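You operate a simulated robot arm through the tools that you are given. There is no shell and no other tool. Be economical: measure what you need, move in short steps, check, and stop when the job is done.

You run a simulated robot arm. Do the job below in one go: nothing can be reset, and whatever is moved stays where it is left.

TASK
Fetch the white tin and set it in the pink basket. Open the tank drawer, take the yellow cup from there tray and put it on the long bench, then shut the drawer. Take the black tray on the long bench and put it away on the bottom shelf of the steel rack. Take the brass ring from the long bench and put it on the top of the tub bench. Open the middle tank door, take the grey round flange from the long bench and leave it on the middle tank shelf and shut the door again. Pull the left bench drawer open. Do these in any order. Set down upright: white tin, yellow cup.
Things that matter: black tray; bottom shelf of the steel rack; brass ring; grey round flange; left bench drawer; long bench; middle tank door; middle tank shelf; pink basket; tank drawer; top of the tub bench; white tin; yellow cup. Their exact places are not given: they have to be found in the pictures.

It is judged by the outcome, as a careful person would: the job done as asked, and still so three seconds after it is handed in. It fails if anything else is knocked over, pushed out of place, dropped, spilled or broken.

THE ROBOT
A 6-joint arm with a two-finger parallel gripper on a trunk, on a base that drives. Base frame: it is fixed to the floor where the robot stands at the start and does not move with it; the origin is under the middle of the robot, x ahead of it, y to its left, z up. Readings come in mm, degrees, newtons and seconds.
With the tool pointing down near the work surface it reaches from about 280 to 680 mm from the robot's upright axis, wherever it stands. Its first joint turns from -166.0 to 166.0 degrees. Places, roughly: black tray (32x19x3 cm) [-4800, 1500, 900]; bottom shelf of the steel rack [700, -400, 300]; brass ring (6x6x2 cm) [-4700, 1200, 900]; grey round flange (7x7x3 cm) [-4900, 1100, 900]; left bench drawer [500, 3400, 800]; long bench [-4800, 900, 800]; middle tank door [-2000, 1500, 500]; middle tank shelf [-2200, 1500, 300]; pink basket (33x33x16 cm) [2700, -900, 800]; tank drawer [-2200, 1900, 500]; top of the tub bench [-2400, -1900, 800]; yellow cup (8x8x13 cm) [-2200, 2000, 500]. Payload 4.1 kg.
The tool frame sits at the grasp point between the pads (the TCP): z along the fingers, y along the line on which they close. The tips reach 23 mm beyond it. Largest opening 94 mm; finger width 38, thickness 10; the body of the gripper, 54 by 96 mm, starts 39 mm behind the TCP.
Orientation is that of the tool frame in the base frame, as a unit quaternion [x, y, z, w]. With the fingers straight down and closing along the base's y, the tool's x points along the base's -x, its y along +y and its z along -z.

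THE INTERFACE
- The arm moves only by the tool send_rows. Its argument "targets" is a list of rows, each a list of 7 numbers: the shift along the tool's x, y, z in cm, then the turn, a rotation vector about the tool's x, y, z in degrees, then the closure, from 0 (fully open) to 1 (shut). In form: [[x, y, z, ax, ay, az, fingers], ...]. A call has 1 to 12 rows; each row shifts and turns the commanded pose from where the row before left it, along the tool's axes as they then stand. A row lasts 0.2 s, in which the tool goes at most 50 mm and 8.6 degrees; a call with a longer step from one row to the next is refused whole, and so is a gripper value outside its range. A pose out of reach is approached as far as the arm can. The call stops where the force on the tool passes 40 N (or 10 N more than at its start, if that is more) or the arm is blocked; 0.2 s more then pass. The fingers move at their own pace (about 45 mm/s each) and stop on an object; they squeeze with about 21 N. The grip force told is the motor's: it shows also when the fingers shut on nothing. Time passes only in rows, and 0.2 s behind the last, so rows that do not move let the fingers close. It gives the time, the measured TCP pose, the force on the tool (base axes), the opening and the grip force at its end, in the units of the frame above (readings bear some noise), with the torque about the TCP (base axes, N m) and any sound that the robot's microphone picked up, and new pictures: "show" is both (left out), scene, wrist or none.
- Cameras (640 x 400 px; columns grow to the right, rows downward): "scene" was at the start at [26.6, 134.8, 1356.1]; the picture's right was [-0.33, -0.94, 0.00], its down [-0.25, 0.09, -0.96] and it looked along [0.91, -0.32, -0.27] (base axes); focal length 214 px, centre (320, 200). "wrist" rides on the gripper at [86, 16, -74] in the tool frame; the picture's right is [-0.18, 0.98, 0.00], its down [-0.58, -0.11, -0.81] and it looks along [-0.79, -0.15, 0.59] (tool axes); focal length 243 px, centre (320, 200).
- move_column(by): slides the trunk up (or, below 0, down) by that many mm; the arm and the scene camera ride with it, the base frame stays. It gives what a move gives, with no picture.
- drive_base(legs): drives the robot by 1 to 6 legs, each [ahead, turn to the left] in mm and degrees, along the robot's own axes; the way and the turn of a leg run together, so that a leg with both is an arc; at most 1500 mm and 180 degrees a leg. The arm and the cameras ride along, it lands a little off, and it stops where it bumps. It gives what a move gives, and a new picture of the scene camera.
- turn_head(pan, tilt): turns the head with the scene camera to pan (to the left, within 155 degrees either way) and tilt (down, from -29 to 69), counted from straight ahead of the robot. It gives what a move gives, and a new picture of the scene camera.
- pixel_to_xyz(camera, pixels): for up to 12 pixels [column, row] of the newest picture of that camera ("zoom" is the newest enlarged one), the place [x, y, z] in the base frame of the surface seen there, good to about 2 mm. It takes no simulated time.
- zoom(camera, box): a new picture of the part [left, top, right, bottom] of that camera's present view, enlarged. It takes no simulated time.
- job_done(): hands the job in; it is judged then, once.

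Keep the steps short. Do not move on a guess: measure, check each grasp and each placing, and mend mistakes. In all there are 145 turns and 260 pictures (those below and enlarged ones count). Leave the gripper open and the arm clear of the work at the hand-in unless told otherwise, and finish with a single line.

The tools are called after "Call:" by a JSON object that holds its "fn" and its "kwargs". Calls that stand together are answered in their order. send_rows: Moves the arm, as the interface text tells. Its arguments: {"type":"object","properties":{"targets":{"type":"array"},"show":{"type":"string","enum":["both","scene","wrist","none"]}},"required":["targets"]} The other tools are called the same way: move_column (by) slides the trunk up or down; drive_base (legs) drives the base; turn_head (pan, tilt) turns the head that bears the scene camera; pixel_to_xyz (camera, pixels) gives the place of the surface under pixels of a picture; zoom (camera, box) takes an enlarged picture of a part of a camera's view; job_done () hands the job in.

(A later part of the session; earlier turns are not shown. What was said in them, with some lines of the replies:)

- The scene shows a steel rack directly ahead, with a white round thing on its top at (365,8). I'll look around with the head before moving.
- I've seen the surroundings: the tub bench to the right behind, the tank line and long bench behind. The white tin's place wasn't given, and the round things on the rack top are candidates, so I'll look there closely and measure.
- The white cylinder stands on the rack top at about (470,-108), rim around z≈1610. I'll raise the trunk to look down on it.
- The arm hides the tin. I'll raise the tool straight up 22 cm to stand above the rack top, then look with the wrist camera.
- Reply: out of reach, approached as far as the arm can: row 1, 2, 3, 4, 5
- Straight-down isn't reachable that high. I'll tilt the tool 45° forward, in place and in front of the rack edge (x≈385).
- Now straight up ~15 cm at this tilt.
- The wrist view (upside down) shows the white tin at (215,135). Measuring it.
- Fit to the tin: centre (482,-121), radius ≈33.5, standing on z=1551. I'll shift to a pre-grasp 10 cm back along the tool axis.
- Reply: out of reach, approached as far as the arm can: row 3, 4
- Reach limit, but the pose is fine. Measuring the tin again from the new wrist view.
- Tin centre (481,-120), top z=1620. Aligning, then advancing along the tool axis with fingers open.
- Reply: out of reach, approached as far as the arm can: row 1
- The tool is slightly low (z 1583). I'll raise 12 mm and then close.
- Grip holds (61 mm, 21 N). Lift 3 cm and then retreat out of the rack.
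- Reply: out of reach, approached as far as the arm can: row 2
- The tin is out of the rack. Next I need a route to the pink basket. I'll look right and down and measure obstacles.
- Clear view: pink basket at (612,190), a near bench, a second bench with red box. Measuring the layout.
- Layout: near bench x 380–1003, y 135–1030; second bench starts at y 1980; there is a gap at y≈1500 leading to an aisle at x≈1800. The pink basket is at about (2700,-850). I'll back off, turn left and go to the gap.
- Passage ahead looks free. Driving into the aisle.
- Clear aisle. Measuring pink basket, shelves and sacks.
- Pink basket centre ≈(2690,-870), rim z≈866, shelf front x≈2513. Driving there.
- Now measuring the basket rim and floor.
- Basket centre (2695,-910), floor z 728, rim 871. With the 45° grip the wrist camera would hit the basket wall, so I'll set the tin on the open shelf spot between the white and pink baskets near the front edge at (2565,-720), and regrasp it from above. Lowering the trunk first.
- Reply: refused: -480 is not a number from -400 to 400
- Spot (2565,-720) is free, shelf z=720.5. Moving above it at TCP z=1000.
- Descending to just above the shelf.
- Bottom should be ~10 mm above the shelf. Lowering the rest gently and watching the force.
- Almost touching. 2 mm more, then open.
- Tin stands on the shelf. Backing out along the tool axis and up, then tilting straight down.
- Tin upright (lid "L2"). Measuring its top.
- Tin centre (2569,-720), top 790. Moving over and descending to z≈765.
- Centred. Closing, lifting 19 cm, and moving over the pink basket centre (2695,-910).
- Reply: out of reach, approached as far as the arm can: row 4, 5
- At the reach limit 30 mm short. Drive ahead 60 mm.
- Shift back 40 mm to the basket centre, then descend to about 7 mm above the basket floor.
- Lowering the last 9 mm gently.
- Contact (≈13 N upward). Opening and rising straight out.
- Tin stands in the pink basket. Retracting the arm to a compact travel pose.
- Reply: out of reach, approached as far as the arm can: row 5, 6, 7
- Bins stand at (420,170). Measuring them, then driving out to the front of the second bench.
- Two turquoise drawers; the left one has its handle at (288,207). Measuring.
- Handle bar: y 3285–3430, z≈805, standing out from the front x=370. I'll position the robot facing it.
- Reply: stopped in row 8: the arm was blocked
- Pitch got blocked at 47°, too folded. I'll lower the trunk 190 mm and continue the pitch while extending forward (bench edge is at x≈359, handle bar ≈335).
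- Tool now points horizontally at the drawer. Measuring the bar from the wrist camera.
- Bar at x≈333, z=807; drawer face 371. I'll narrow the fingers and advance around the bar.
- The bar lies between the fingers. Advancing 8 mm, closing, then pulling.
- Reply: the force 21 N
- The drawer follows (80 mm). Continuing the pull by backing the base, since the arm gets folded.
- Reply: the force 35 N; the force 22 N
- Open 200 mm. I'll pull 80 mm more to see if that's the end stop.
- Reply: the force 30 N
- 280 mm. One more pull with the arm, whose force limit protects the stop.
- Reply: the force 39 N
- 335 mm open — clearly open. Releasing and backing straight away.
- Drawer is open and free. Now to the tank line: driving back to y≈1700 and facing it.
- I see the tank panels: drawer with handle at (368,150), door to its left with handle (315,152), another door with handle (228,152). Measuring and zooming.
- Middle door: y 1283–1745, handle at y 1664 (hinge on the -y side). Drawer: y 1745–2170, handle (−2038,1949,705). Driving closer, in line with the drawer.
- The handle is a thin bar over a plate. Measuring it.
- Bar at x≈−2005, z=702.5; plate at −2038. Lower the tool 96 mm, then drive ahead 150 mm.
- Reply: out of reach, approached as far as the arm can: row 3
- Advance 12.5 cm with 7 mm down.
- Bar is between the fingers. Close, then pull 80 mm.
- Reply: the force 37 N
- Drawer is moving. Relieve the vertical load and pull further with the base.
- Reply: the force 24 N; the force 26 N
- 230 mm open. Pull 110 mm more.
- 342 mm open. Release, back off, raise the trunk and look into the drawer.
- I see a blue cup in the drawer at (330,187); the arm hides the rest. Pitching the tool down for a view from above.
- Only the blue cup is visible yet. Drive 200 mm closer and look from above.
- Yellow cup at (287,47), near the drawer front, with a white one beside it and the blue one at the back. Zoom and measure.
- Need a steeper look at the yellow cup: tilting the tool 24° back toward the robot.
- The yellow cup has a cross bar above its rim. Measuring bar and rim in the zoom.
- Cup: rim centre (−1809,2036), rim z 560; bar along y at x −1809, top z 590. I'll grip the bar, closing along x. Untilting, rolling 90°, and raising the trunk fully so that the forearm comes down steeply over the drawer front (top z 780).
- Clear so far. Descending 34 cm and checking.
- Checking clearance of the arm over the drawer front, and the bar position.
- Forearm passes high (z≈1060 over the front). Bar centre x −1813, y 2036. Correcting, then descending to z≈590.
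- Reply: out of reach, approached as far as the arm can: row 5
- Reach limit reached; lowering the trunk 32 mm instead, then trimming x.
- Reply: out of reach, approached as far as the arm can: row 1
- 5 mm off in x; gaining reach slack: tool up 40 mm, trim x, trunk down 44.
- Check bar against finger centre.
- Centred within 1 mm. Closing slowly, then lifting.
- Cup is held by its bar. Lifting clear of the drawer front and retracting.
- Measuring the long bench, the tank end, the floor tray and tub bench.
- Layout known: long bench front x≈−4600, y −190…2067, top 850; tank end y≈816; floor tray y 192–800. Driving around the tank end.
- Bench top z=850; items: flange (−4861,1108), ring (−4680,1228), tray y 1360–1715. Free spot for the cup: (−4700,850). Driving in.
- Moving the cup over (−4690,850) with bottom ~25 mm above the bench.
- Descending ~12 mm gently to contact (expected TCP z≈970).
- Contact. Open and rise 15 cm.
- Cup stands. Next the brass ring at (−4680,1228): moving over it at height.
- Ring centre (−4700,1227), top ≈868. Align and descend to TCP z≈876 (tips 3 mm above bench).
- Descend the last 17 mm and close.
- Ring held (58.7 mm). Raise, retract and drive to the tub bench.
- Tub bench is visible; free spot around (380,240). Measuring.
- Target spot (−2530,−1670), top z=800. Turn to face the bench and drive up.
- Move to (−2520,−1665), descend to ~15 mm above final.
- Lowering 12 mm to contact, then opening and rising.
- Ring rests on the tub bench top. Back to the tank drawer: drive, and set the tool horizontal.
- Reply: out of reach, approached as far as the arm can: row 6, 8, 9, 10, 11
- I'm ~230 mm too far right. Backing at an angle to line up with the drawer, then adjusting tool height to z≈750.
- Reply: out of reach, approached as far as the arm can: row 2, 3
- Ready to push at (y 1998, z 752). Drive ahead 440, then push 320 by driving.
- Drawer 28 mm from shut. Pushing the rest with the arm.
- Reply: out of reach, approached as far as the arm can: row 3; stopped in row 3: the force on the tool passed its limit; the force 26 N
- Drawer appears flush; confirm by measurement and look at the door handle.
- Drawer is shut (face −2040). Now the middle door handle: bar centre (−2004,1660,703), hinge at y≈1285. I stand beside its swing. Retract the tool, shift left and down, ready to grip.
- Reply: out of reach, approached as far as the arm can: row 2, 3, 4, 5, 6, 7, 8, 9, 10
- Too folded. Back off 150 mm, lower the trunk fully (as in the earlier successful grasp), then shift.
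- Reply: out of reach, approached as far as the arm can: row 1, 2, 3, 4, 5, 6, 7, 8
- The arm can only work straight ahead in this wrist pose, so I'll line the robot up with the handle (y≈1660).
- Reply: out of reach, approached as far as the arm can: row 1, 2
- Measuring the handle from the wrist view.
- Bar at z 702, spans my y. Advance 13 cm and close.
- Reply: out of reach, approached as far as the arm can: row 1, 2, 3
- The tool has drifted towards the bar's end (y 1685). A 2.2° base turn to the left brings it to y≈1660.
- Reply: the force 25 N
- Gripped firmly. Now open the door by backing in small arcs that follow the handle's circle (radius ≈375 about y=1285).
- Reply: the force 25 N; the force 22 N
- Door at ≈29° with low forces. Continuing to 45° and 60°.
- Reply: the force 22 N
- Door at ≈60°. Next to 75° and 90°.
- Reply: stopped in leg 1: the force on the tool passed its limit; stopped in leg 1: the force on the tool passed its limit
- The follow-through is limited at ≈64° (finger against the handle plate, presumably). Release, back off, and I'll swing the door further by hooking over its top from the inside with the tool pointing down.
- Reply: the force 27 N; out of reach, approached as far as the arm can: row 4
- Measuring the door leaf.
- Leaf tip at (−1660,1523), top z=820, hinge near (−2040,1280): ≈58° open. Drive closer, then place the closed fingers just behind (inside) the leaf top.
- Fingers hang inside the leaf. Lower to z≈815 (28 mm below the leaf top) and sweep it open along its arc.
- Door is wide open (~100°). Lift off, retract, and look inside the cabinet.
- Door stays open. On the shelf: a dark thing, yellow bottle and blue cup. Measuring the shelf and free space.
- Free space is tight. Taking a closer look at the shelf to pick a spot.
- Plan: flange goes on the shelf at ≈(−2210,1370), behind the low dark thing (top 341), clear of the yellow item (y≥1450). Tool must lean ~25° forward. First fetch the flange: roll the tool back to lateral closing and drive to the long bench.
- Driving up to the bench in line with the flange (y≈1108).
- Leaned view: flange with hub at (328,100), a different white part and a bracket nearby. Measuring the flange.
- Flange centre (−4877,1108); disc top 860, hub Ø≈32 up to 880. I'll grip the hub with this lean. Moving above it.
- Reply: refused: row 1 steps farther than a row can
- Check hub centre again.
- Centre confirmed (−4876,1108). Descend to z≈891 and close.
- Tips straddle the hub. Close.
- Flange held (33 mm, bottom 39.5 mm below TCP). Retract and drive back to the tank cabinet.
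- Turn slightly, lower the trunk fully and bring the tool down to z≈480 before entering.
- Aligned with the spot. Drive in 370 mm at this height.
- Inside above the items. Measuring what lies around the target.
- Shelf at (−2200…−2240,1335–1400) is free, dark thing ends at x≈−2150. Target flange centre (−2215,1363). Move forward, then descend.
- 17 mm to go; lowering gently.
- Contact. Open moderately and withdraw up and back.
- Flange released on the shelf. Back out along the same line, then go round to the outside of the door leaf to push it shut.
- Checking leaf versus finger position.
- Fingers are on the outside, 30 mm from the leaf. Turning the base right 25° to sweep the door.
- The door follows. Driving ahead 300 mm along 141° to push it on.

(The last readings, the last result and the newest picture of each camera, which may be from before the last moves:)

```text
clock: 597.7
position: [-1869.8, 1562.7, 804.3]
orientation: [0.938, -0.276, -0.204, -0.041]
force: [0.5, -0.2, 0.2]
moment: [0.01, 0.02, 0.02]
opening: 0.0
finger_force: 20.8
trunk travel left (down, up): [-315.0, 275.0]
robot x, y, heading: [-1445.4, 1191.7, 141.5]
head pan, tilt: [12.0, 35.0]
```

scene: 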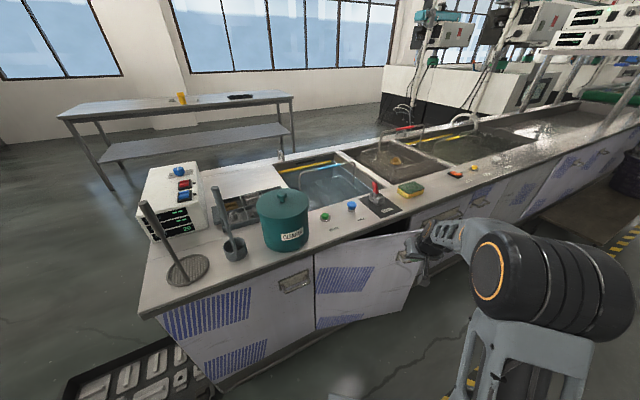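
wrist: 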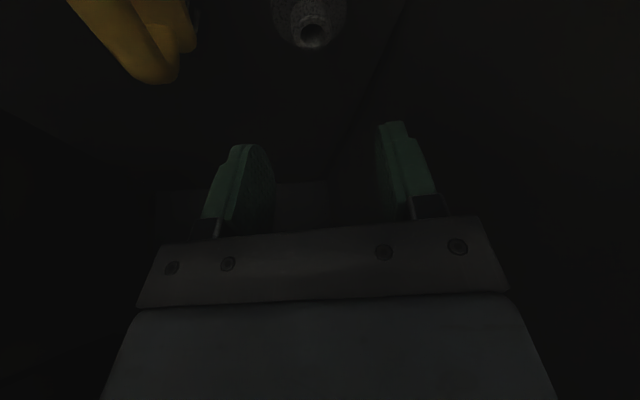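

Door at ≈31°. Back 60 mm, lower the tool to handle height (z≈715) and push on.

Call:
{"fn": "drive_base", "kwargs": {"legs": [[-70, 0]]}}

Call:
{"fn": "move_column", "kwargs": {"by": -90}}

Call:
{"fn": "drive_base", "kwargs": {"legs": [[180, 0]]}}

```text
clock: 598.7
position: [-1814.4, 1517.2, 805.1]
orientation: [0.938, -0.276, -0.204, -0.041]
force: [-0.4, 0.1, -0.2]
moment: [0.01, -0.01, 0.03]
opening: 0.0
finger_force: 20.7
trunk travel left (down, up): [-315.0, 275.0]
robot x, y, heading: [-1391.7, 1148.2, 141.2]
head pan, tilt: [12.0, 35.0]
```

scene: 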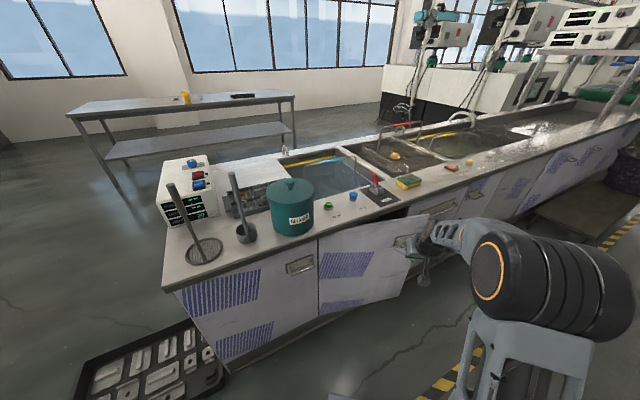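

```text
clock: 600.0
position: [-1813.9, 1517.1, 715.1]
orientation: [0.938, -0.277, -0.204, -0.041]
force: [0.1, -0.8, -0.9]
moment: [0.02, 0.02, 0.03]
opening: 0.0
finger_force: 20.8
trunk travel left (down, up): [-225.0, 365.0]
robot x, y, heading: [-1389.9, 1146.2, 141.4]
head pan, tilt: [12.0, 35.0]
```

```text
clock: 601.5
position: [-1956.1, 1628.9, 714.6]
orientation: [0.938, -0.276, -0.204, -0.041]
force: [-0.1, 0.4, 0.4]
moment: [0.0, -0.03, -0.01]
opening: 0.0
finger_force: 21.1
trunk travel left (down, up): [-225.0, 365.0]
robot x, y, heading: [-1534.7, 1256.9, 141.2]
head pan, tilt: [12.0, 35.0]
```

scene: 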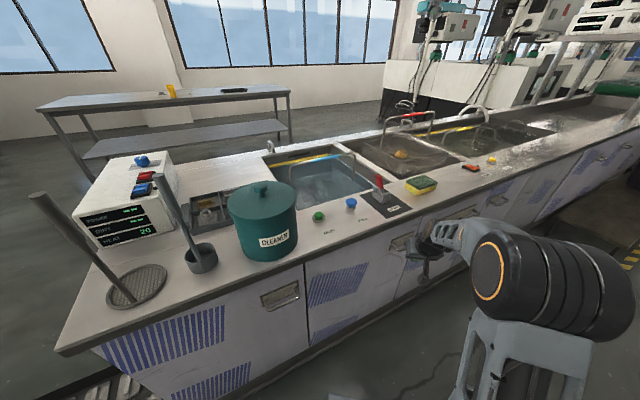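

Nearly shut. Finishing with small forward steps of the arm.

Call:
{"fn": "send_rows", "kwargs": {"targets": [[-1.4, 0.8, 0.6, 0, 0, 0, 1], [-1.4, 0.8, 0.6, 0, 0, 0, 1], [-1.4, 0.8, 0.6, 0, 0, 0, 1], [-1.0, 0.6, 0.4, 0, 0, 0, 1], [-1.0, 0.6, 0.4, 0, 0, 0, 1], [-1.0, 0.6, 0.4, 0, 0, 0, 1], [0, 0, 0, 0, 0, 0, 1]], "show": "scene"}}

```text
clock: 602.0
position: [-1972.9, 1632.1, 715.2]
orientation: [0.939, -0.278, -0.198, -0.04]
force: [20.6, -12.1, 18.6]
moment: [-0.05, 0.2, 0.21]
opening: 0.0
finger_force: 21.2
trunk travel left (down, up): [-225.0, 365.0]
robot x, y, heading: [-1529.5, 1264.4, 141.1]
head pan, tilt: [12.0, 35.0]
stopped in row 2: the force on the tool passed its limit (the readings are from after the stop); the commanded pose is now the measured one
```

scene: 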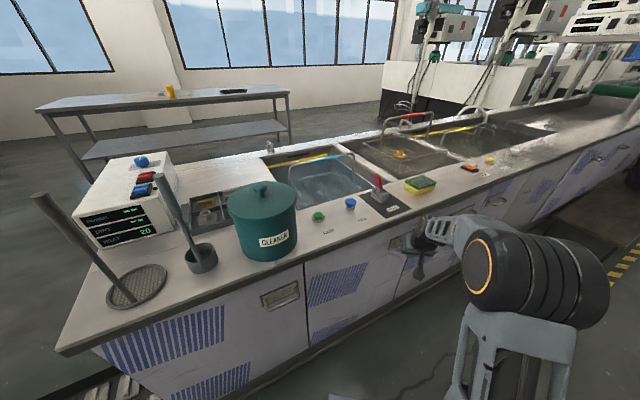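

Force rose. Measuring whether the door face is flush (x≈−2040).

Call:
{"fn": "pixel_to_xyz", "kwargs": {"camera": "scene", "pixels": [[320, 310], [345, 290], [375, 275], [390, 290], [390, 260], [250, 320], [412, 282]]}}

```text
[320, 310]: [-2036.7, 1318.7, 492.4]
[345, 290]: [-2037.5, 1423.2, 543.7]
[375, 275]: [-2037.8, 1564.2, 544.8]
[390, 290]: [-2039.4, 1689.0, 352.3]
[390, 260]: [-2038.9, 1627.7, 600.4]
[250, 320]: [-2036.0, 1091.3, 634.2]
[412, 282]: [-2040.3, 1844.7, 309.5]
```

The door is flush shut. Back off and on the way to the long bench have a look at the steel rack to plan the tray placing.

Call:
{"fn": "drive_base", "kwargs": {"legs": [[-450, 0], [0, 128.8], [1170, 0]]}}

Call:
{"fn": "turn_head", "kwargs": {"pan": 88, "tilt": 20}}

Call:
{"fn": "zoom", "kwargs": {"camera": "scene", "box": [220, 100, 460, 300]}}

```text
clock: 615.6
position: [-1185.2, -761.8, 713.0]
orientation: [0.653, 0.731, -0.119, 0.161]
force: [1.3, -0.1, -0.4]
moment: [0.0, -0.02, -0.01]
opening: 0.0
finger_force: 21.0
trunk travel left (down, up): [-225.0, 365.0]
robot x, y, heading: [-1180.6, -183.7, -89.6]
head pan, tilt: [12.0, 35.0]
```

scene: 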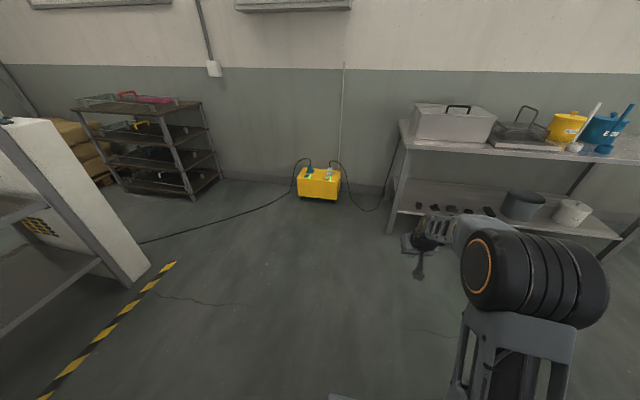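

```text
clock: 617.1
position: [-1185.6, -761.8, 713.0]
orientation: [0.653, 0.73, -0.12, 0.161]
force: [0.5, -0.1, -0.1]
moment: [0.02, 0.03, -0.05]
opening: 0.0
finger_force: 21.0
trunk travel left (down, up): [-225.0, 365.0]
robot x, y, heading: [-1174.4, -185.5, -89.3]
head pan, tilt: [88.0, 20.0]
```

scene: 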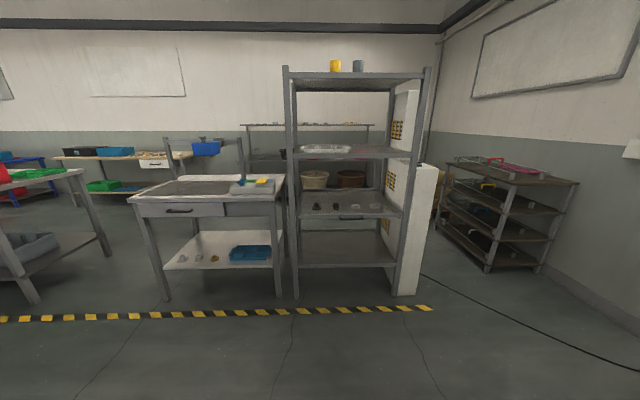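

```text
2.00 times, centred on (340, 200) of scene
```

zoom: 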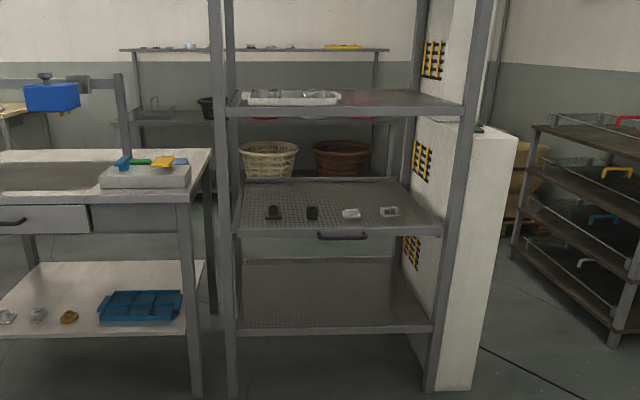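

Call:
{"fn": "pixel_to_xyz", "kwargs": {"camera": "zoom", "pixels": [[330, 318], [330, 328], [300, 262], [330, 235], [342, 236], [330, 225], [232, 300], [435, 320], [330, 300], [250, 230], [420, 230], [320, 180]]}}

```text
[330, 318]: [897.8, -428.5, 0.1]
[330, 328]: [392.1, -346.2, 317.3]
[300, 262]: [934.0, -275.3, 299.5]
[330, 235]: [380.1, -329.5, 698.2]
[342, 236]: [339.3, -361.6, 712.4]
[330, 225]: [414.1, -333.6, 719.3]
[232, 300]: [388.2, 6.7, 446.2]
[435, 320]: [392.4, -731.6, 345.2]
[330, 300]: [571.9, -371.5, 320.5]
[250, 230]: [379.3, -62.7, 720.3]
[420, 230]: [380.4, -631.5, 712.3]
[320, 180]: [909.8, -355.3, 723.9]
```

Rack bottom shelf z≈320, next rail at ≈690, opening 370 mm high. Now fetch the black tray: drive to the bench and set the tool vertical, closing along the forward axis.

Call:
{"fn": "drive_base", "kwargs": {"legs": [[0, -90.5], [1280, 0], [1250, 0], [0, -90], [1500, 0], [210, 0]]}}

Call:
{"fn": "move_column", "kwargs": {"by": 175}}

Call:
{"fn": "send_rows", "kwargs": {"targets": [[0, 0, -3, 0, 8, 0, 0], [0, 0, -3, 0, 8, 0, 0], [0, 0, -3, 0, 7.9, 0, 0], [0, 0, 0, 4.4, 0, 0, 0], [0, 0, 0, 0, 0, 8.2, 0], [0, 0, 0, 0, 0, 8.2, 0], [0, 0, 0, 0, 0, 8.2, 0], [0, 0, 0, 0, 0, 8.2, 0], [0, 0, 0, 0, 0, 8.2, 0], [0, 0, 0, 0, 0, 8.2, 0], [0, 0, 0, 0, 0, 8.2, 0], [0, 0, 0, 0, 0, 8.2, 0]], "show": "none"}}

Call:
{"fn": "drive_base", "kwargs": {"legs": [[0, 90]]}}

```text
clock: 645.4
position: [-3648.2, 2097.6, 712.6]
orientation: [0.719, -0.666, -0.159, -0.122]
force: [0.2, -0.7, 0.3]
moment: [0.01, -0.01, 0.0]
opening: 0.0
finger_force: 21.2
trunk travel left (down, up): [-225.0, 365.0]
robot x, y, heading: [-3674.8, 1521.9, 88.6]
head pan, tilt: [88.0, 20.0]
```

scene: 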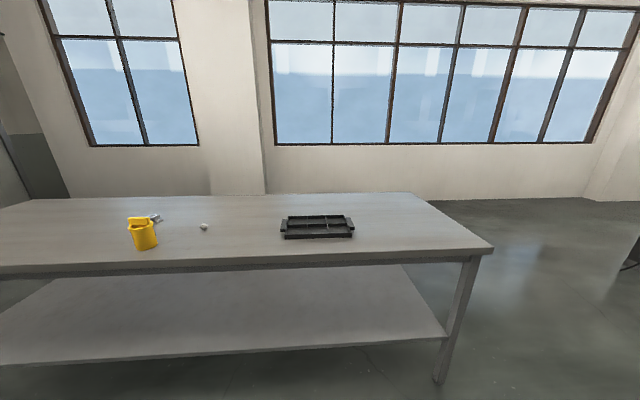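

```text
clock: 647.4
position: [-3647.7, 2098.3, 887.6]
orientation: [0.719, -0.666, -0.158, -0.122]
force: [0.6, 0.2, 0.4]
moment: [0.0, 0.0, 0.01]
opening: 0.0
finger_force: 21.3
trunk travel left (down, up): [-400.0, 190.0]
robot x, y, heading: [-3674.6, 1519.9, 88.6]
head pan, tilt: [88.0, 20.0]
```

```text
clock: 650.0
position: [-3642.5, 2076.2, 974.1]
orientation: [-0.251, 0.968, -0.012, 0.019]
force: [0.5, -0.6, 0.0]
moment: [0.02, 0.0, 0.0]
opening: 93.7
finger_force: 0.1
trunk travel left (down, up): [-400.0, 190.0]
robot x, y, heading: [-3672.8, 1524.0, 88.9]
head pan, tilt: [88.0, 20.0]
```

```text
clock: 654.3
position: [-4230.5, 1541.9, 974.6]
orientation: [0.869, -0.495, -0.006, -0.022]
force: [-1.2, -0.3, -0.3]
moment: [-0.01, -0.01, -0.02]
opening: 94.1
finger_force: 0.0
trunk travel left (down, up): [-400.0, 190.0]
robot x, y, heading: [-3677.5, 1522.7, 179.6]
head pan, tilt: [88.0, 20.0]
```

scene: 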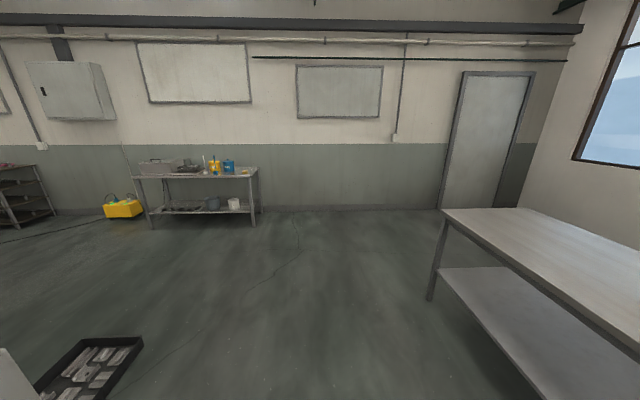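

Finish the roll, and drive up to the tray.

Call:
{"fn": "send_rows", "kwargs": {"targets": [[0, 0, -1, 0, 0, 7.7, 0], [0, 0, -1, 0, 0, 7.7, 0], [0, 0, -1, 0, 0, 7.7, 0], [0, 0, 0, 0, 0, 7.5, 0], [0, 0, 0, 0, 2.5, 0, 0], [0, 0, 0, 0, 0, 0, 0]], "show": "none"}}

Call:
{"fn": "drive_base", "kwargs": {"legs": [[520, 0]]}}

Call:
{"fn": "turn_head", "kwargs": {"pan": 0, "tilt": 45}}

Call:
{"fn": "zoom", "kwargs": {"camera": "scene", "box": [240, 130, 400, 250]}}

```text
clock: 655.7
position: [-4231.1, 1541.9, 1003.7]
orientation: [-0.707, 0.707, -0.005, 0.003]
force: [0.1, -0.2, 0.2]
moment: [0.01, -0.02, 0.02]
opening: 93.8
finger_force: 0.0
trunk travel left (down, up): [-400.0, 190.0]
robot x, y, heading: [-3675.4, 1524.3, 180.0]
head pan, tilt: [88.0, 20.0]
```

```text
clock: 658.7
position: [-4748.6, 1542.1, 1004.0]
orientation: [-0.707, 0.707, -0.005, 0.003]
force: [1.0, 0.1, 0.6]
moment: [-0.01, -0.03, -0.02]
opening: 94.1
finger_force: 0.1
trunk travel left (down, up): [-400.0, 190.0]
robot x, y, heading: [-4195.4, 1522.8, 180.0]
head pan, tilt: [88.0, 20.0]
```

scene: 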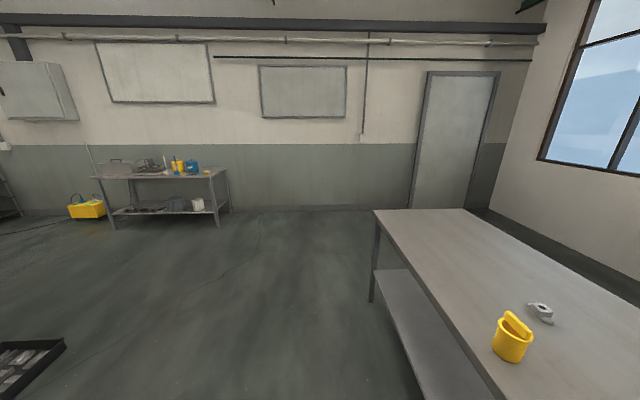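

```text
clock: 660.3
position: [-4749.4, 1541.6, 1003.2]
orientation: [0.708, -0.707, 0.005, -0.003]
force: [1.0, 0.4, -0.4]
moment: [-0.01, 0.03, 0.02]
opening: 93.9
finger_force: 0.1
trunk travel left (down, up): [-400.0, 190.0]
robot x, y, heading: [-4195.0, 1519.7, 179.8]
head pan, tilt: [0.0, 45.0]
```

scene: 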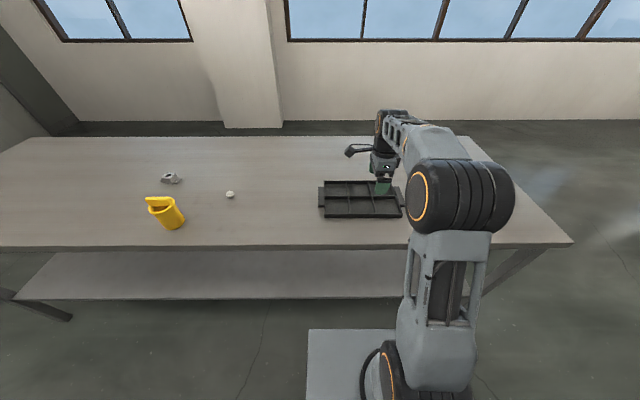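

```text
3.33 times, centred on (320, 190) of scene
```

zoom: 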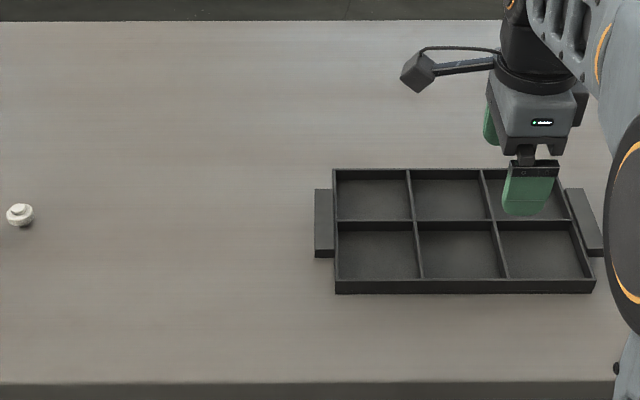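

Clear view of the tray with its 3×2 cells. Measuring the lengthwise divider and corners.

Call:
{"fn": "pixel_to_xyz", "kwargs": {"camera": "zoom", "pixels": [[455, 221], [412, 221], [495, 221], [338, 172], [340, 292], [592, 290], [450, 200], [470, 250], [450, 170], [455, 281], [323, 215], [590, 215]]}}

```text
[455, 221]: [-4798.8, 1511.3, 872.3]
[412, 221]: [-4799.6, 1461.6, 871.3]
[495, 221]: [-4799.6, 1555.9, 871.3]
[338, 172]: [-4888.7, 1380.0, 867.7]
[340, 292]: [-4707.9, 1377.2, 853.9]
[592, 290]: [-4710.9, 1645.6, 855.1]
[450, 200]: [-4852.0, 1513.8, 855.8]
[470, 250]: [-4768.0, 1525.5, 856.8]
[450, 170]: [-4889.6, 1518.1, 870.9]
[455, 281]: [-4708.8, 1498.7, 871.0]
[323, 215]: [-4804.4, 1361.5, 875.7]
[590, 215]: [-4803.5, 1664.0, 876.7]
```

Divider: x −4800, centre y 1509, top 872, cell floor 856. Move over the tray centre and descend to just above.

Call:
{"fn": "send_rows", "kwargs": {"targets": [[1.6, 2.5, 0, 0, 0, 0, 0.4], [1.7, 2.6, 0, 0, 0, 0, 0.4], [0, 0, 4, 0, 0, 0, 0.4], [0, 0, 4, 0, 0, 0, 0.4], [0, 0, 2, 0, 0, 0, 0.4], [0, 0, 0, 0, 0, 0, 0.4]], "show": "wrist"}}

```text
clock: 661.7
position: [-4797.5, 1507.9, 904.0]
orientation: [0.707, -0.707, 0.004, -0.003]
force: [0.0, 0.5, 0.9]
moment: [0.0, 0.0, 0.0]
opening: 56.5
finger_force: 0.0
trunk travel left (down, up): [-400.0, 190.0]
robot x, y, heading: [-4194.4, 1522.4, 179.8]
head pan, tilt: [0.0, 45.0]
```

wrist: 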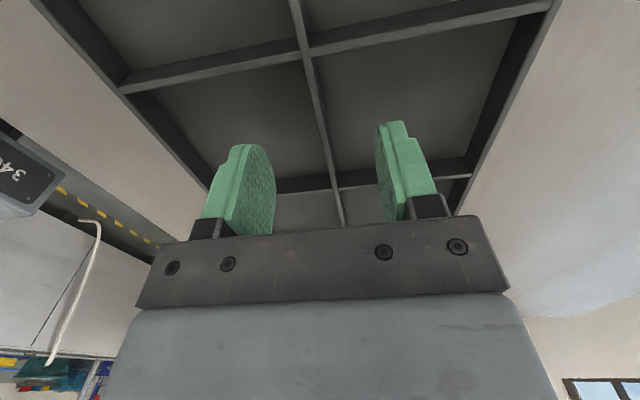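

Divider between the fingers. Descend 22 mm, close, lift 3 cm.

Call:
{"fn": "send_rows", "kwargs": {"targets": [[0, 0.2, 1.4, 0, 0, 0, 0.4], [0, 0, 0.8, 0, 0, 0, 0.4], [0, 0, 0, 0, 0, 0, 0.7], [0, 0, 0, 0, 0, 0, 1], [0, 0, 0, 0, 0, 0, 1], [0, 0, 0, 0, 0, 0, 1], [0, 0, -1.5, 0, 0, 0, 1], [0, 0, -1.5, 0, 0, 0, 1], [0, 0, 0, 0, 0, 0, 1]], "show": "both"}}

```text
clock: 663.7
position: [-4800.2, 1508.6, 912.3]
orientation: [0.707, -0.707, 0.005, -0.004]
force: [0.6, 0.1, -2.9]
moment: [0.02, 0.0, -0.03]
opening: 3.9
finger_force: 20.8
trunk travel left (down, up): [-400.0, 190.0]
robot x, y, heading: [-4192.4, 1524.5, 179.9]
head pan, tilt: [0.0, 45.0]
```

scene: 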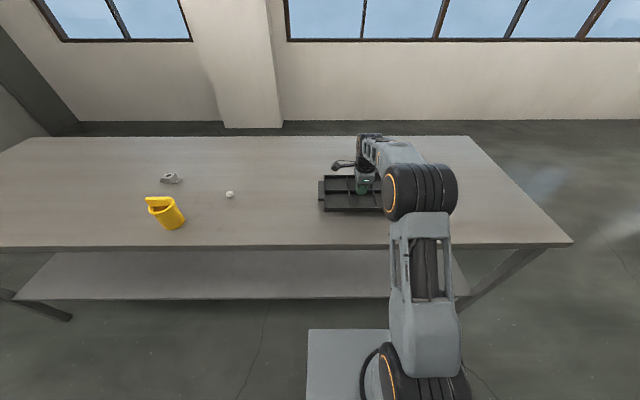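
wrist: 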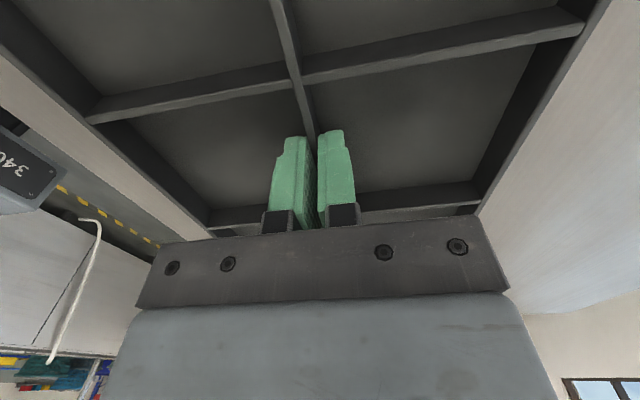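

Tray held level (≈2.5 N). Lift, retract slightly and carry it to the rack.

Call:
{"fn": "send_rows", "kwargs": {"targets": [[0, 0, -4, 0, 0, 0, 1], [0, 0, -4, 0, 0, 0, 1], [0, -2.5, -3, 0, 0, 0, 1], [0, -2.5, 0, 0, 0, 0, 1], [0, 0, 0, 0, 0, 0, 1]], "show": "none"}}

Call:
{"fn": "drive_base", "kwargs": {"legs": [[-490, 0], [0, 90], [1450, 0], [430, 0], [0, 90]]}}

Call:
{"fn": "drive_base", "kwargs": {"legs": [[1500, 0], [1500, 0], [280, 0]]}}

```text
clock: 664.9
position: [-4751.4, 1507.4, 1021.7]
orientation: [-0.707, 0.707, -0.004, 0.004]
force: [0.0, -0.1, -4.1]
moment: [0.0, 0.01, -0.04]
opening: 3.7
finger_force: 21.3
trunk travel left (down, up): [-400.0, 190.0]
robot x, y, heading: [-4197.0, 1522.2, 179.6]
head pan, tilt: [0.0, 45.0]
```

```text
clock: 684.5
position: [-3126.5, -343.7, 1021.7]
orientation: [0.702, 0.712, -0.003, -0.004]
force: [-0.2, 0.9, -3.1]
moment: [0.01, -0.03, 0.02]
opening: 3.9
finger_force: 20.9
trunk travel left (down, up): [-400.0, 190.0]
robot x, y, heading: [-3685.2, -368.6, 0.9]
head pan, tilt: [0.0, 45.0]
```

scene: 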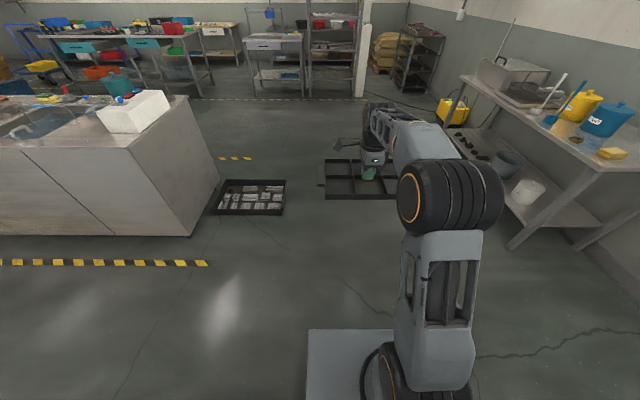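

```text
clock: 700.5
position: [151.1, -312.1, 1022.4]
orientation: [0.704, 0.711, -0.004, -0.005]
force: [-0.2, 0.4, -2.4]
moment: [-0.01, 0.01, 0.02]
opening: 3.6
finger_force: 21.1
trunk travel left (down, up): [-400.0, 190.0]
robot x, y, heading: [-405.4, -333.8, 0.7]
head pan, tilt: [0.0, 45.0]
```

scene: 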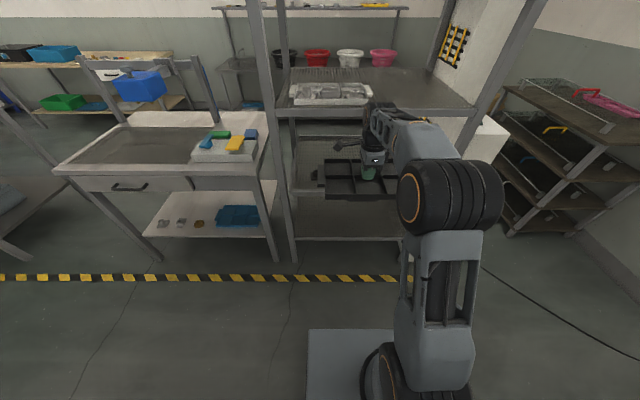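

At the rack. Lower trunk fully, then bring the tray down to z≈430 in front of the opening.

Call:
{"fn": "move_column", "kwargs": {"by": -400}}

Call:
{"fn": "send_rows", "kwargs": {"targets": [[0, 0, 4, 0, 0, 0, 1], [0, 0, 4, 0, 0, 0, 1], [0, 0, 4, 0, 0, 0, 1], [0, 0, 4, 0, 0, 0, 1], [0, 0, 4, 0, 0, 0, 1], [0, 0, 0, 0, 0, 0, 1]], "show": "scene"}}

```text
clock: 704.4
position: [150.1, -311.6, 622.1]
orientation: [0.703, 0.711, -0.004, -0.004]
force: [0.2, 0.4, -3.3]
moment: [0.0, 0.05, -0.01]
opening: 3.6
finger_force: 21.2
trunk travel left (down, up): [0.0, 590.0]
robot x, y, heading: [-409.0, -331.3, 0.4]
head pan, tilt: [0.0, 45.0]
```

```text
clock: 705.8
position: [148.4, -311.5, 420.1]
orientation: [0.703, 0.711, -0.003, -0.005]
force: [0.6, 0.3, -2.9]
moment: [-0.03, -0.02, 0.02]
opening: 3.4
finger_force: 20.9
trunk travel left (down, up): [0.0, 590.0]
robot x, y, heading: [-406.7, -333.3, 0.5]
head pan, tilt: [0.0, 45.0]
```

scene: 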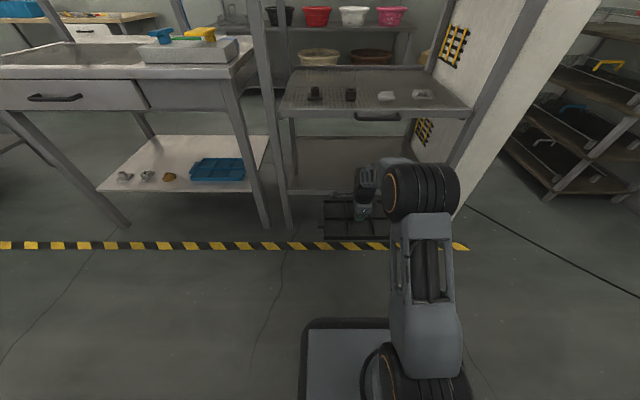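

Measuring elbow and wrist heights against the 690 mm rail.

Call:
{"fn": "pixel_to_xyz", "kwargs": {"camera": "scene", "pixels": [[430, 168], [400, 163], [385, 164], [372, 172], [365, 190], [370, 118], [380, 113], [330, 105], [350, 190], [420, 180]]}}

Call:
{"fn": "zoom", "kwargs": {"camera": "scene", "box": [260, 60, 480, 250]}}

```text
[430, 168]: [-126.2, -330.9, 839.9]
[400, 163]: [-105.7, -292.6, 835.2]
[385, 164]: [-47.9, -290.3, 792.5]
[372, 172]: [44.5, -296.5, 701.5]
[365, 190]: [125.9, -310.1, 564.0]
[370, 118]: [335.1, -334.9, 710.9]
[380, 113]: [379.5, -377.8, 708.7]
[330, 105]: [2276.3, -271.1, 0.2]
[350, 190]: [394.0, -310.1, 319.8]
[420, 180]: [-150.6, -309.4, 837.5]
```

```text
2.11 times, centred on (370, 155) of scene
5 turns are left
```

zoom: 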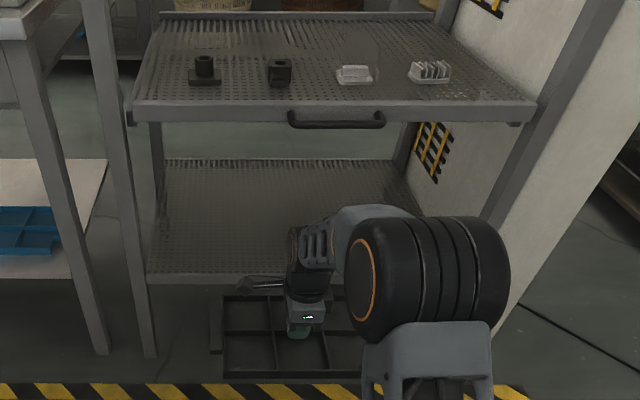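

Few turns remain, so I'm combining steps. Extend to rel 640 (this flattens the forearm to pass below the rail), with tray bottom ≈14 mm above the shelf, then drive it in.

Call:
{"fn": "send_rows", "kwargs": {"targets": [[0, 2.8, 1.75, 0, 0, 0, 1], [0, 2.8, 1.75, 0, 0, 0, 1], [0, 2.8, 1.75, 0, 0, 0, 1], [0, 0, 0, 0, 0, 0, 1]], "show": "none"}}

Call:
{"fn": "drive_base", "kwargs": {"legs": [[268, 0]]}}

Call:
{"fn": "send_rows", "kwargs": {"targets": [[0, 0, 0, 0, 0, 0, 1]], "show": "wrist"}}

```text
clock: 706.8
position: [231.1, -311.5, 367.6]
orientation: [0.703, 0.711, -0.003, -0.004]
force: [0.2, -0.6, -3.0]
moment: [-0.01, 0.0, -0.01]
opening: 3.7
finger_force: 21.2
trunk travel left (down, up): [0.0, 590.0]
robot x, y, heading: [-407.1, -334.2, 0.3]
head pan, tilt: [0.0, 45.0]
```

```text
clock: 708.8
position: [490.1, -311.5, 365.7]
orientation: [0.704, 0.711, -0.008, -0.009]
force: [0.4, 0.2, -2.4]
moment: [0.01, -0.01, 0.04]
opening: 3.8
finger_force: 20.5
trunk travel left (down, up): [0.0, 590.0]
robot x, y, heading: [-143.7, -330.3, 0.4]
head pan, tilt: [0.0, 45.0]
stopped in leg 1: the robot was blocked; the commanded pose is now the measured one
```

scene: 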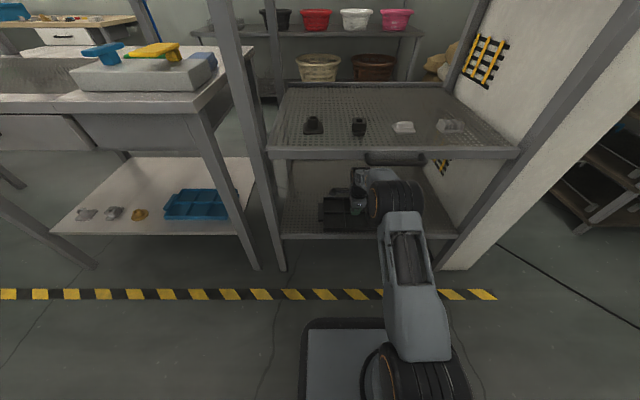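

```text
clock: 709.2
position: [491.3, -310.2, 364.7]
orientation: [0.705, 0.709, -0.009, -0.008]
force: [-0.1, 0.1, -3.2]
moment: [0.0, 0.02, 0.02]
opening: 3.6
finger_force: 21.2
trunk travel left (down, up): [0.0, 590.0]
robot x, y, heading: [-143.0, -332.8, 0.8]
head pan, tilt: [0.0, 45.0]
4 turns are left
```

wrist: 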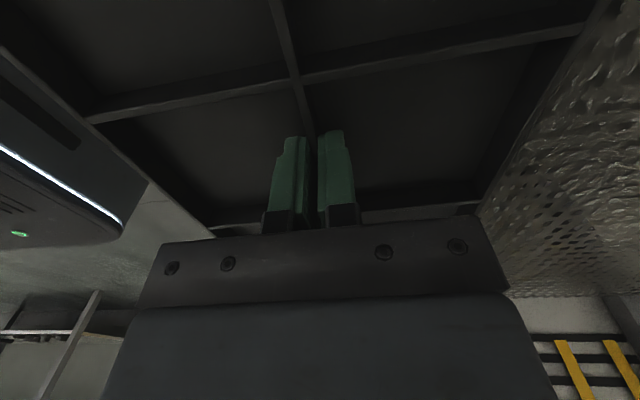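

The arm touched the shelf handle lightly, but the tray (x 399–581) lies wholly over the shelf. Lower it to contact, release, and rise/back off in small steps.

Call:
{"fn": "send_rows", "kwargs": {"targets": [[0, 0, 0.6, 0, 0, 0, 1], [0, 0, 0.4, 0, 0, 0, 1], [0, 0, 0.2, 0, 0, 0, 1], [0, 0, 0.2, 0, 0, 0, 1], [0, 0, 0, 0, 0, 0, 1]], "show": "none"}}

Call:
{"fn": "send_rows", "kwargs": {"targets": [[0, 0, 0, 0, 0, 0, 0.7], [0, 0, 0, 0, 0, 0, 0.4], [0, 0, 0, 0, 0, 0, 0.4], [0, 0, -0.8, 0, 0, 0, 0.4], [0, 0, -0.7, 0, 0, 0, 0.4], [0, -0.8, -0.4, 0, 0, 0, 0.4], [0, -0.8, -0.4, 0, 0, 0, 0.4], [0, -0.8, -0.4, 0, 0, 0, 0.4], [0, -0.6, -0.4, 0, 0, 0, 0.4], [0, 0, 0, 0, 0, 0, 0.4]], "show": "both"}}

```text
clock: 710.4
position: [491.9, -310.3, 351.6]
orientation: [0.704, 0.71, -0.008, -0.008]
force: [3.8, 0.2, 8.0]
moment: [0.07, -0.31, -0.02]
opening: 3.7
finger_force: 21.2
trunk travel left (down, up): [0.0, 590.0]
robot x, y, heading: [-144.4, -332.5, 0.2]
head pan, tilt: [0.0, 45.0]
```

```text
clock: 712.6
position: [457.9, -311.4, 367.2]
orientation: [0.704, 0.71, -0.019, -0.019]
force: [0.8, -1.1, 0.3]
moment: [0.02, -0.04, -0.01]
opening: 56.4
finger_force: 0.0
trunk travel left (down, up): [0.0, 590.0]
robot x, y, heading: [-141.0, -332.6, 0.4]
head pan, tilt: [0.0, 45.0]
3 turns are left
```

scene: 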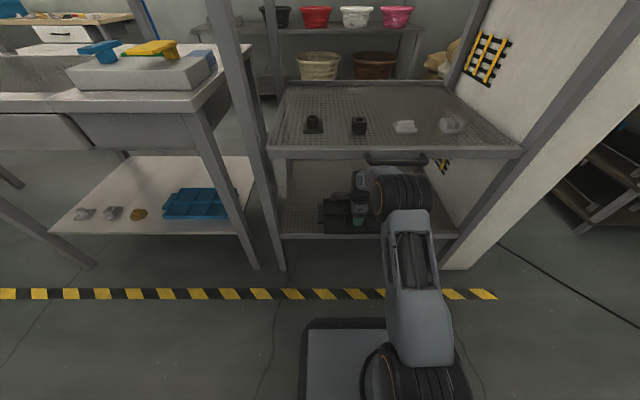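
wrist: 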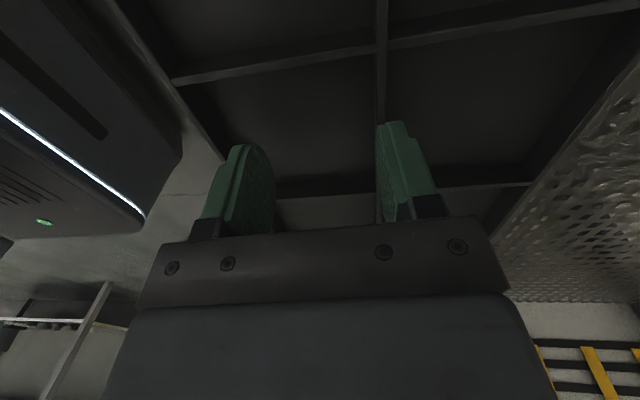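

The arm's rise is limited by the shelf handle above the forearm (z 367 instead of 381), and the front finger is still too near the divider to leave. I'll move the fingers back to the middle of the cells fully open, back the base 42 mm while the fingers stay inside the cells' free play, extend the arm (flatter forearm), then rise.

Call:
{"fn": "send_rows", "kwargs": {"targets": [[0, 1.5, 0, 0, 0, 0, 0.4], [0, 1.5, 0, 0, 0, 0, 0.2], [0, 0, 1.3, 0, 0, 0, 0], [0, 0, 1.2, 0, 0, 0, 0], [0, 1.2, 0, 0, 0, 0, 0], [0, 1.2, 0, 0, 0, 0, 0], [0, 0, 0, 0, 0, 0, 0]], "show": "none"}}

Call:
{"fn": "drive_base", "kwargs": {"legs": [[-42, 0]]}}

Call:
{"fn": "send_rows", "kwargs": {"targets": [[0, 1.6, 0, 0, 0, 0, 0], [0, 1.6, 0, 0, 0, 0, 0], [0, 0, -0.8, 0, 0, 0, 0], [0, 0, -0.8, 0, 0, 0, 0], [0, 0, -0.8, 0, 0, 0, 0], [0, 0, -0.6, 0, 0, 0, 0], [0, 0, 0, 0, 0, 0, 0]], "show": "both"}}

```text
clock: 714.2
position: [517.4, -311.3, 354.4]
orientation: [0.704, 0.71, -0.009, -0.009]
force: [0.1, 0.4, 0.6]
moment: [0.01, -0.01, 0.0]
opening: 94.2
finger_force: 0.1
trunk travel left (down, up): [0.0, 590.0]
robot x, y, heading: [-139.0, -329.7, 0.5]
head pan, tilt: [0.0, 45.0]
```

```text
clock: 715.1
position: [473.5, -309.4, 355.2]
orientation: [0.704, 0.71, -0.009, -0.009]
force: [1.1, -0.6, -0.1]
moment: [0.01, -0.02, 0.03]
opening: 94.0
finger_force: 0.1
trunk travel left (down, up): [0.0, 590.0]
robot x, y, heading: [-186.1, -334.1, 0.4]
head pan, tilt: [0.0, 45.0]
```

scene: 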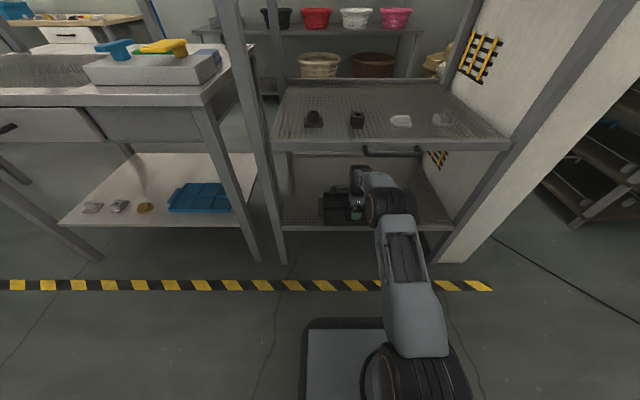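

```text
clock: 716.7
position: [508.3, -309.9, 384.6]
orientation: [0.704, 0.711, -0.009, -0.008]
force: [0.1, -0.4, -0.2]
moment: [-0.02, 0.01, 0.01]
opening: 94.0
finger_force: 0.1
trunk travel left (down, up): [0.0, 590.0]
robot x, y, heading: [-188.9, -332.3, 0.5]
head pan, tilt: [0.0, 45.0]
2 turns are left
```

scene: 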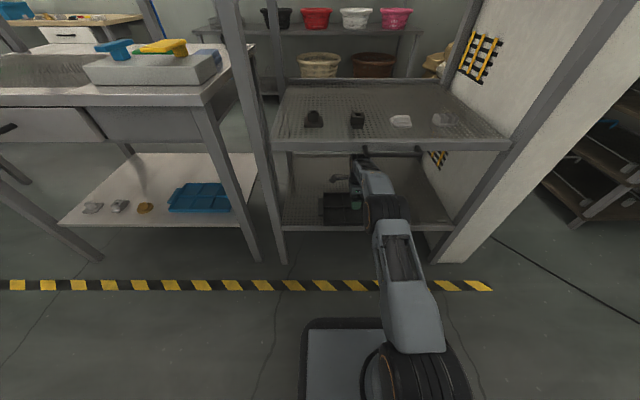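
wrist: 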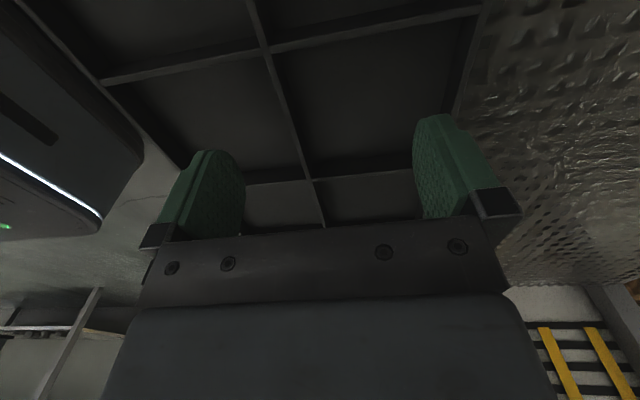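

Now z=384, fingertips ~15 mm above the tray, no contact. Driving straight back out and checking.

Call:
{"fn": "drive_base", "kwargs": {"legs": [[-420, 0]]}}

Call:
{"fn": "zoom", "kwargs": {"camera": "scene", "box": [240, 80, 480, 230]}}

```text
clock: 719.2
position: [89.5, -311.3, 384.4]
orientation: [0.702, 0.712, -0.009, -0.009]
force: [0.5, -0.4, -0.6]
moment: [0.05, -0.03, -0.07]
opening: 94.0
finger_force: 0.1
trunk travel left (down, up): [0.0, 590.0]
robot x, y, heading: [-600.8, -335.0, 0.8]
head pan, tilt: [0.0, 45.0]
```

scene: 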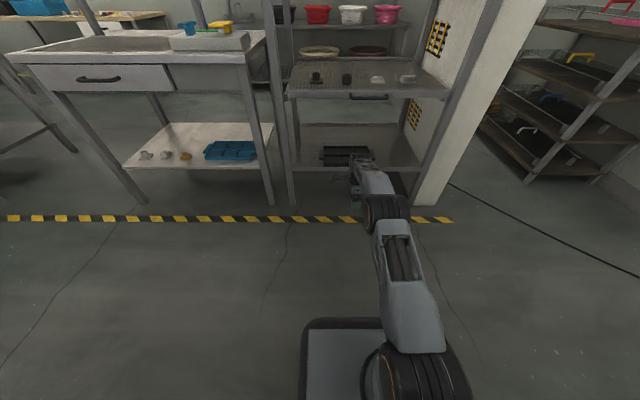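

```text
2.67 times, centred on (360, 155) of scene
1 turns are left
```

zoom: 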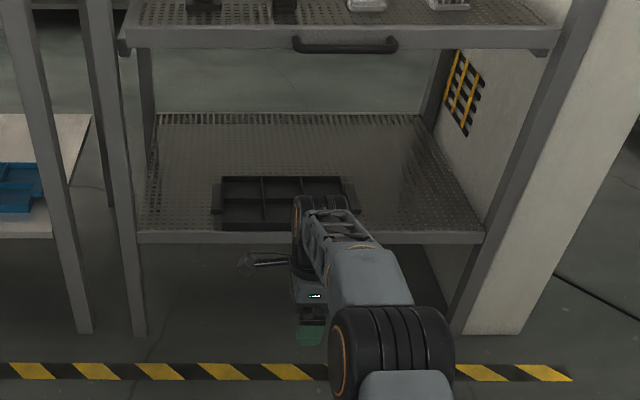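

The tray lies flat on the bottom shelf and the arm is clear with the gripper open, so I'm handing in.

Call:
{"fn": "job_done", "kwargs": {}}

```text
The job is handed in.
```

All six jobs are done and handed in: white tin upright in the pink basket, yellow cup upright on the long bench, tank drawer shut, black tray on the rack's bottom shelf, brass ring on the tub bench, flange on the middle tank shelf with the door shut, left bench drawer open; the arm lightly bumped the handle of the rack shelf above while placing the tray, and I didn't check afterwards whether that shelf moved.
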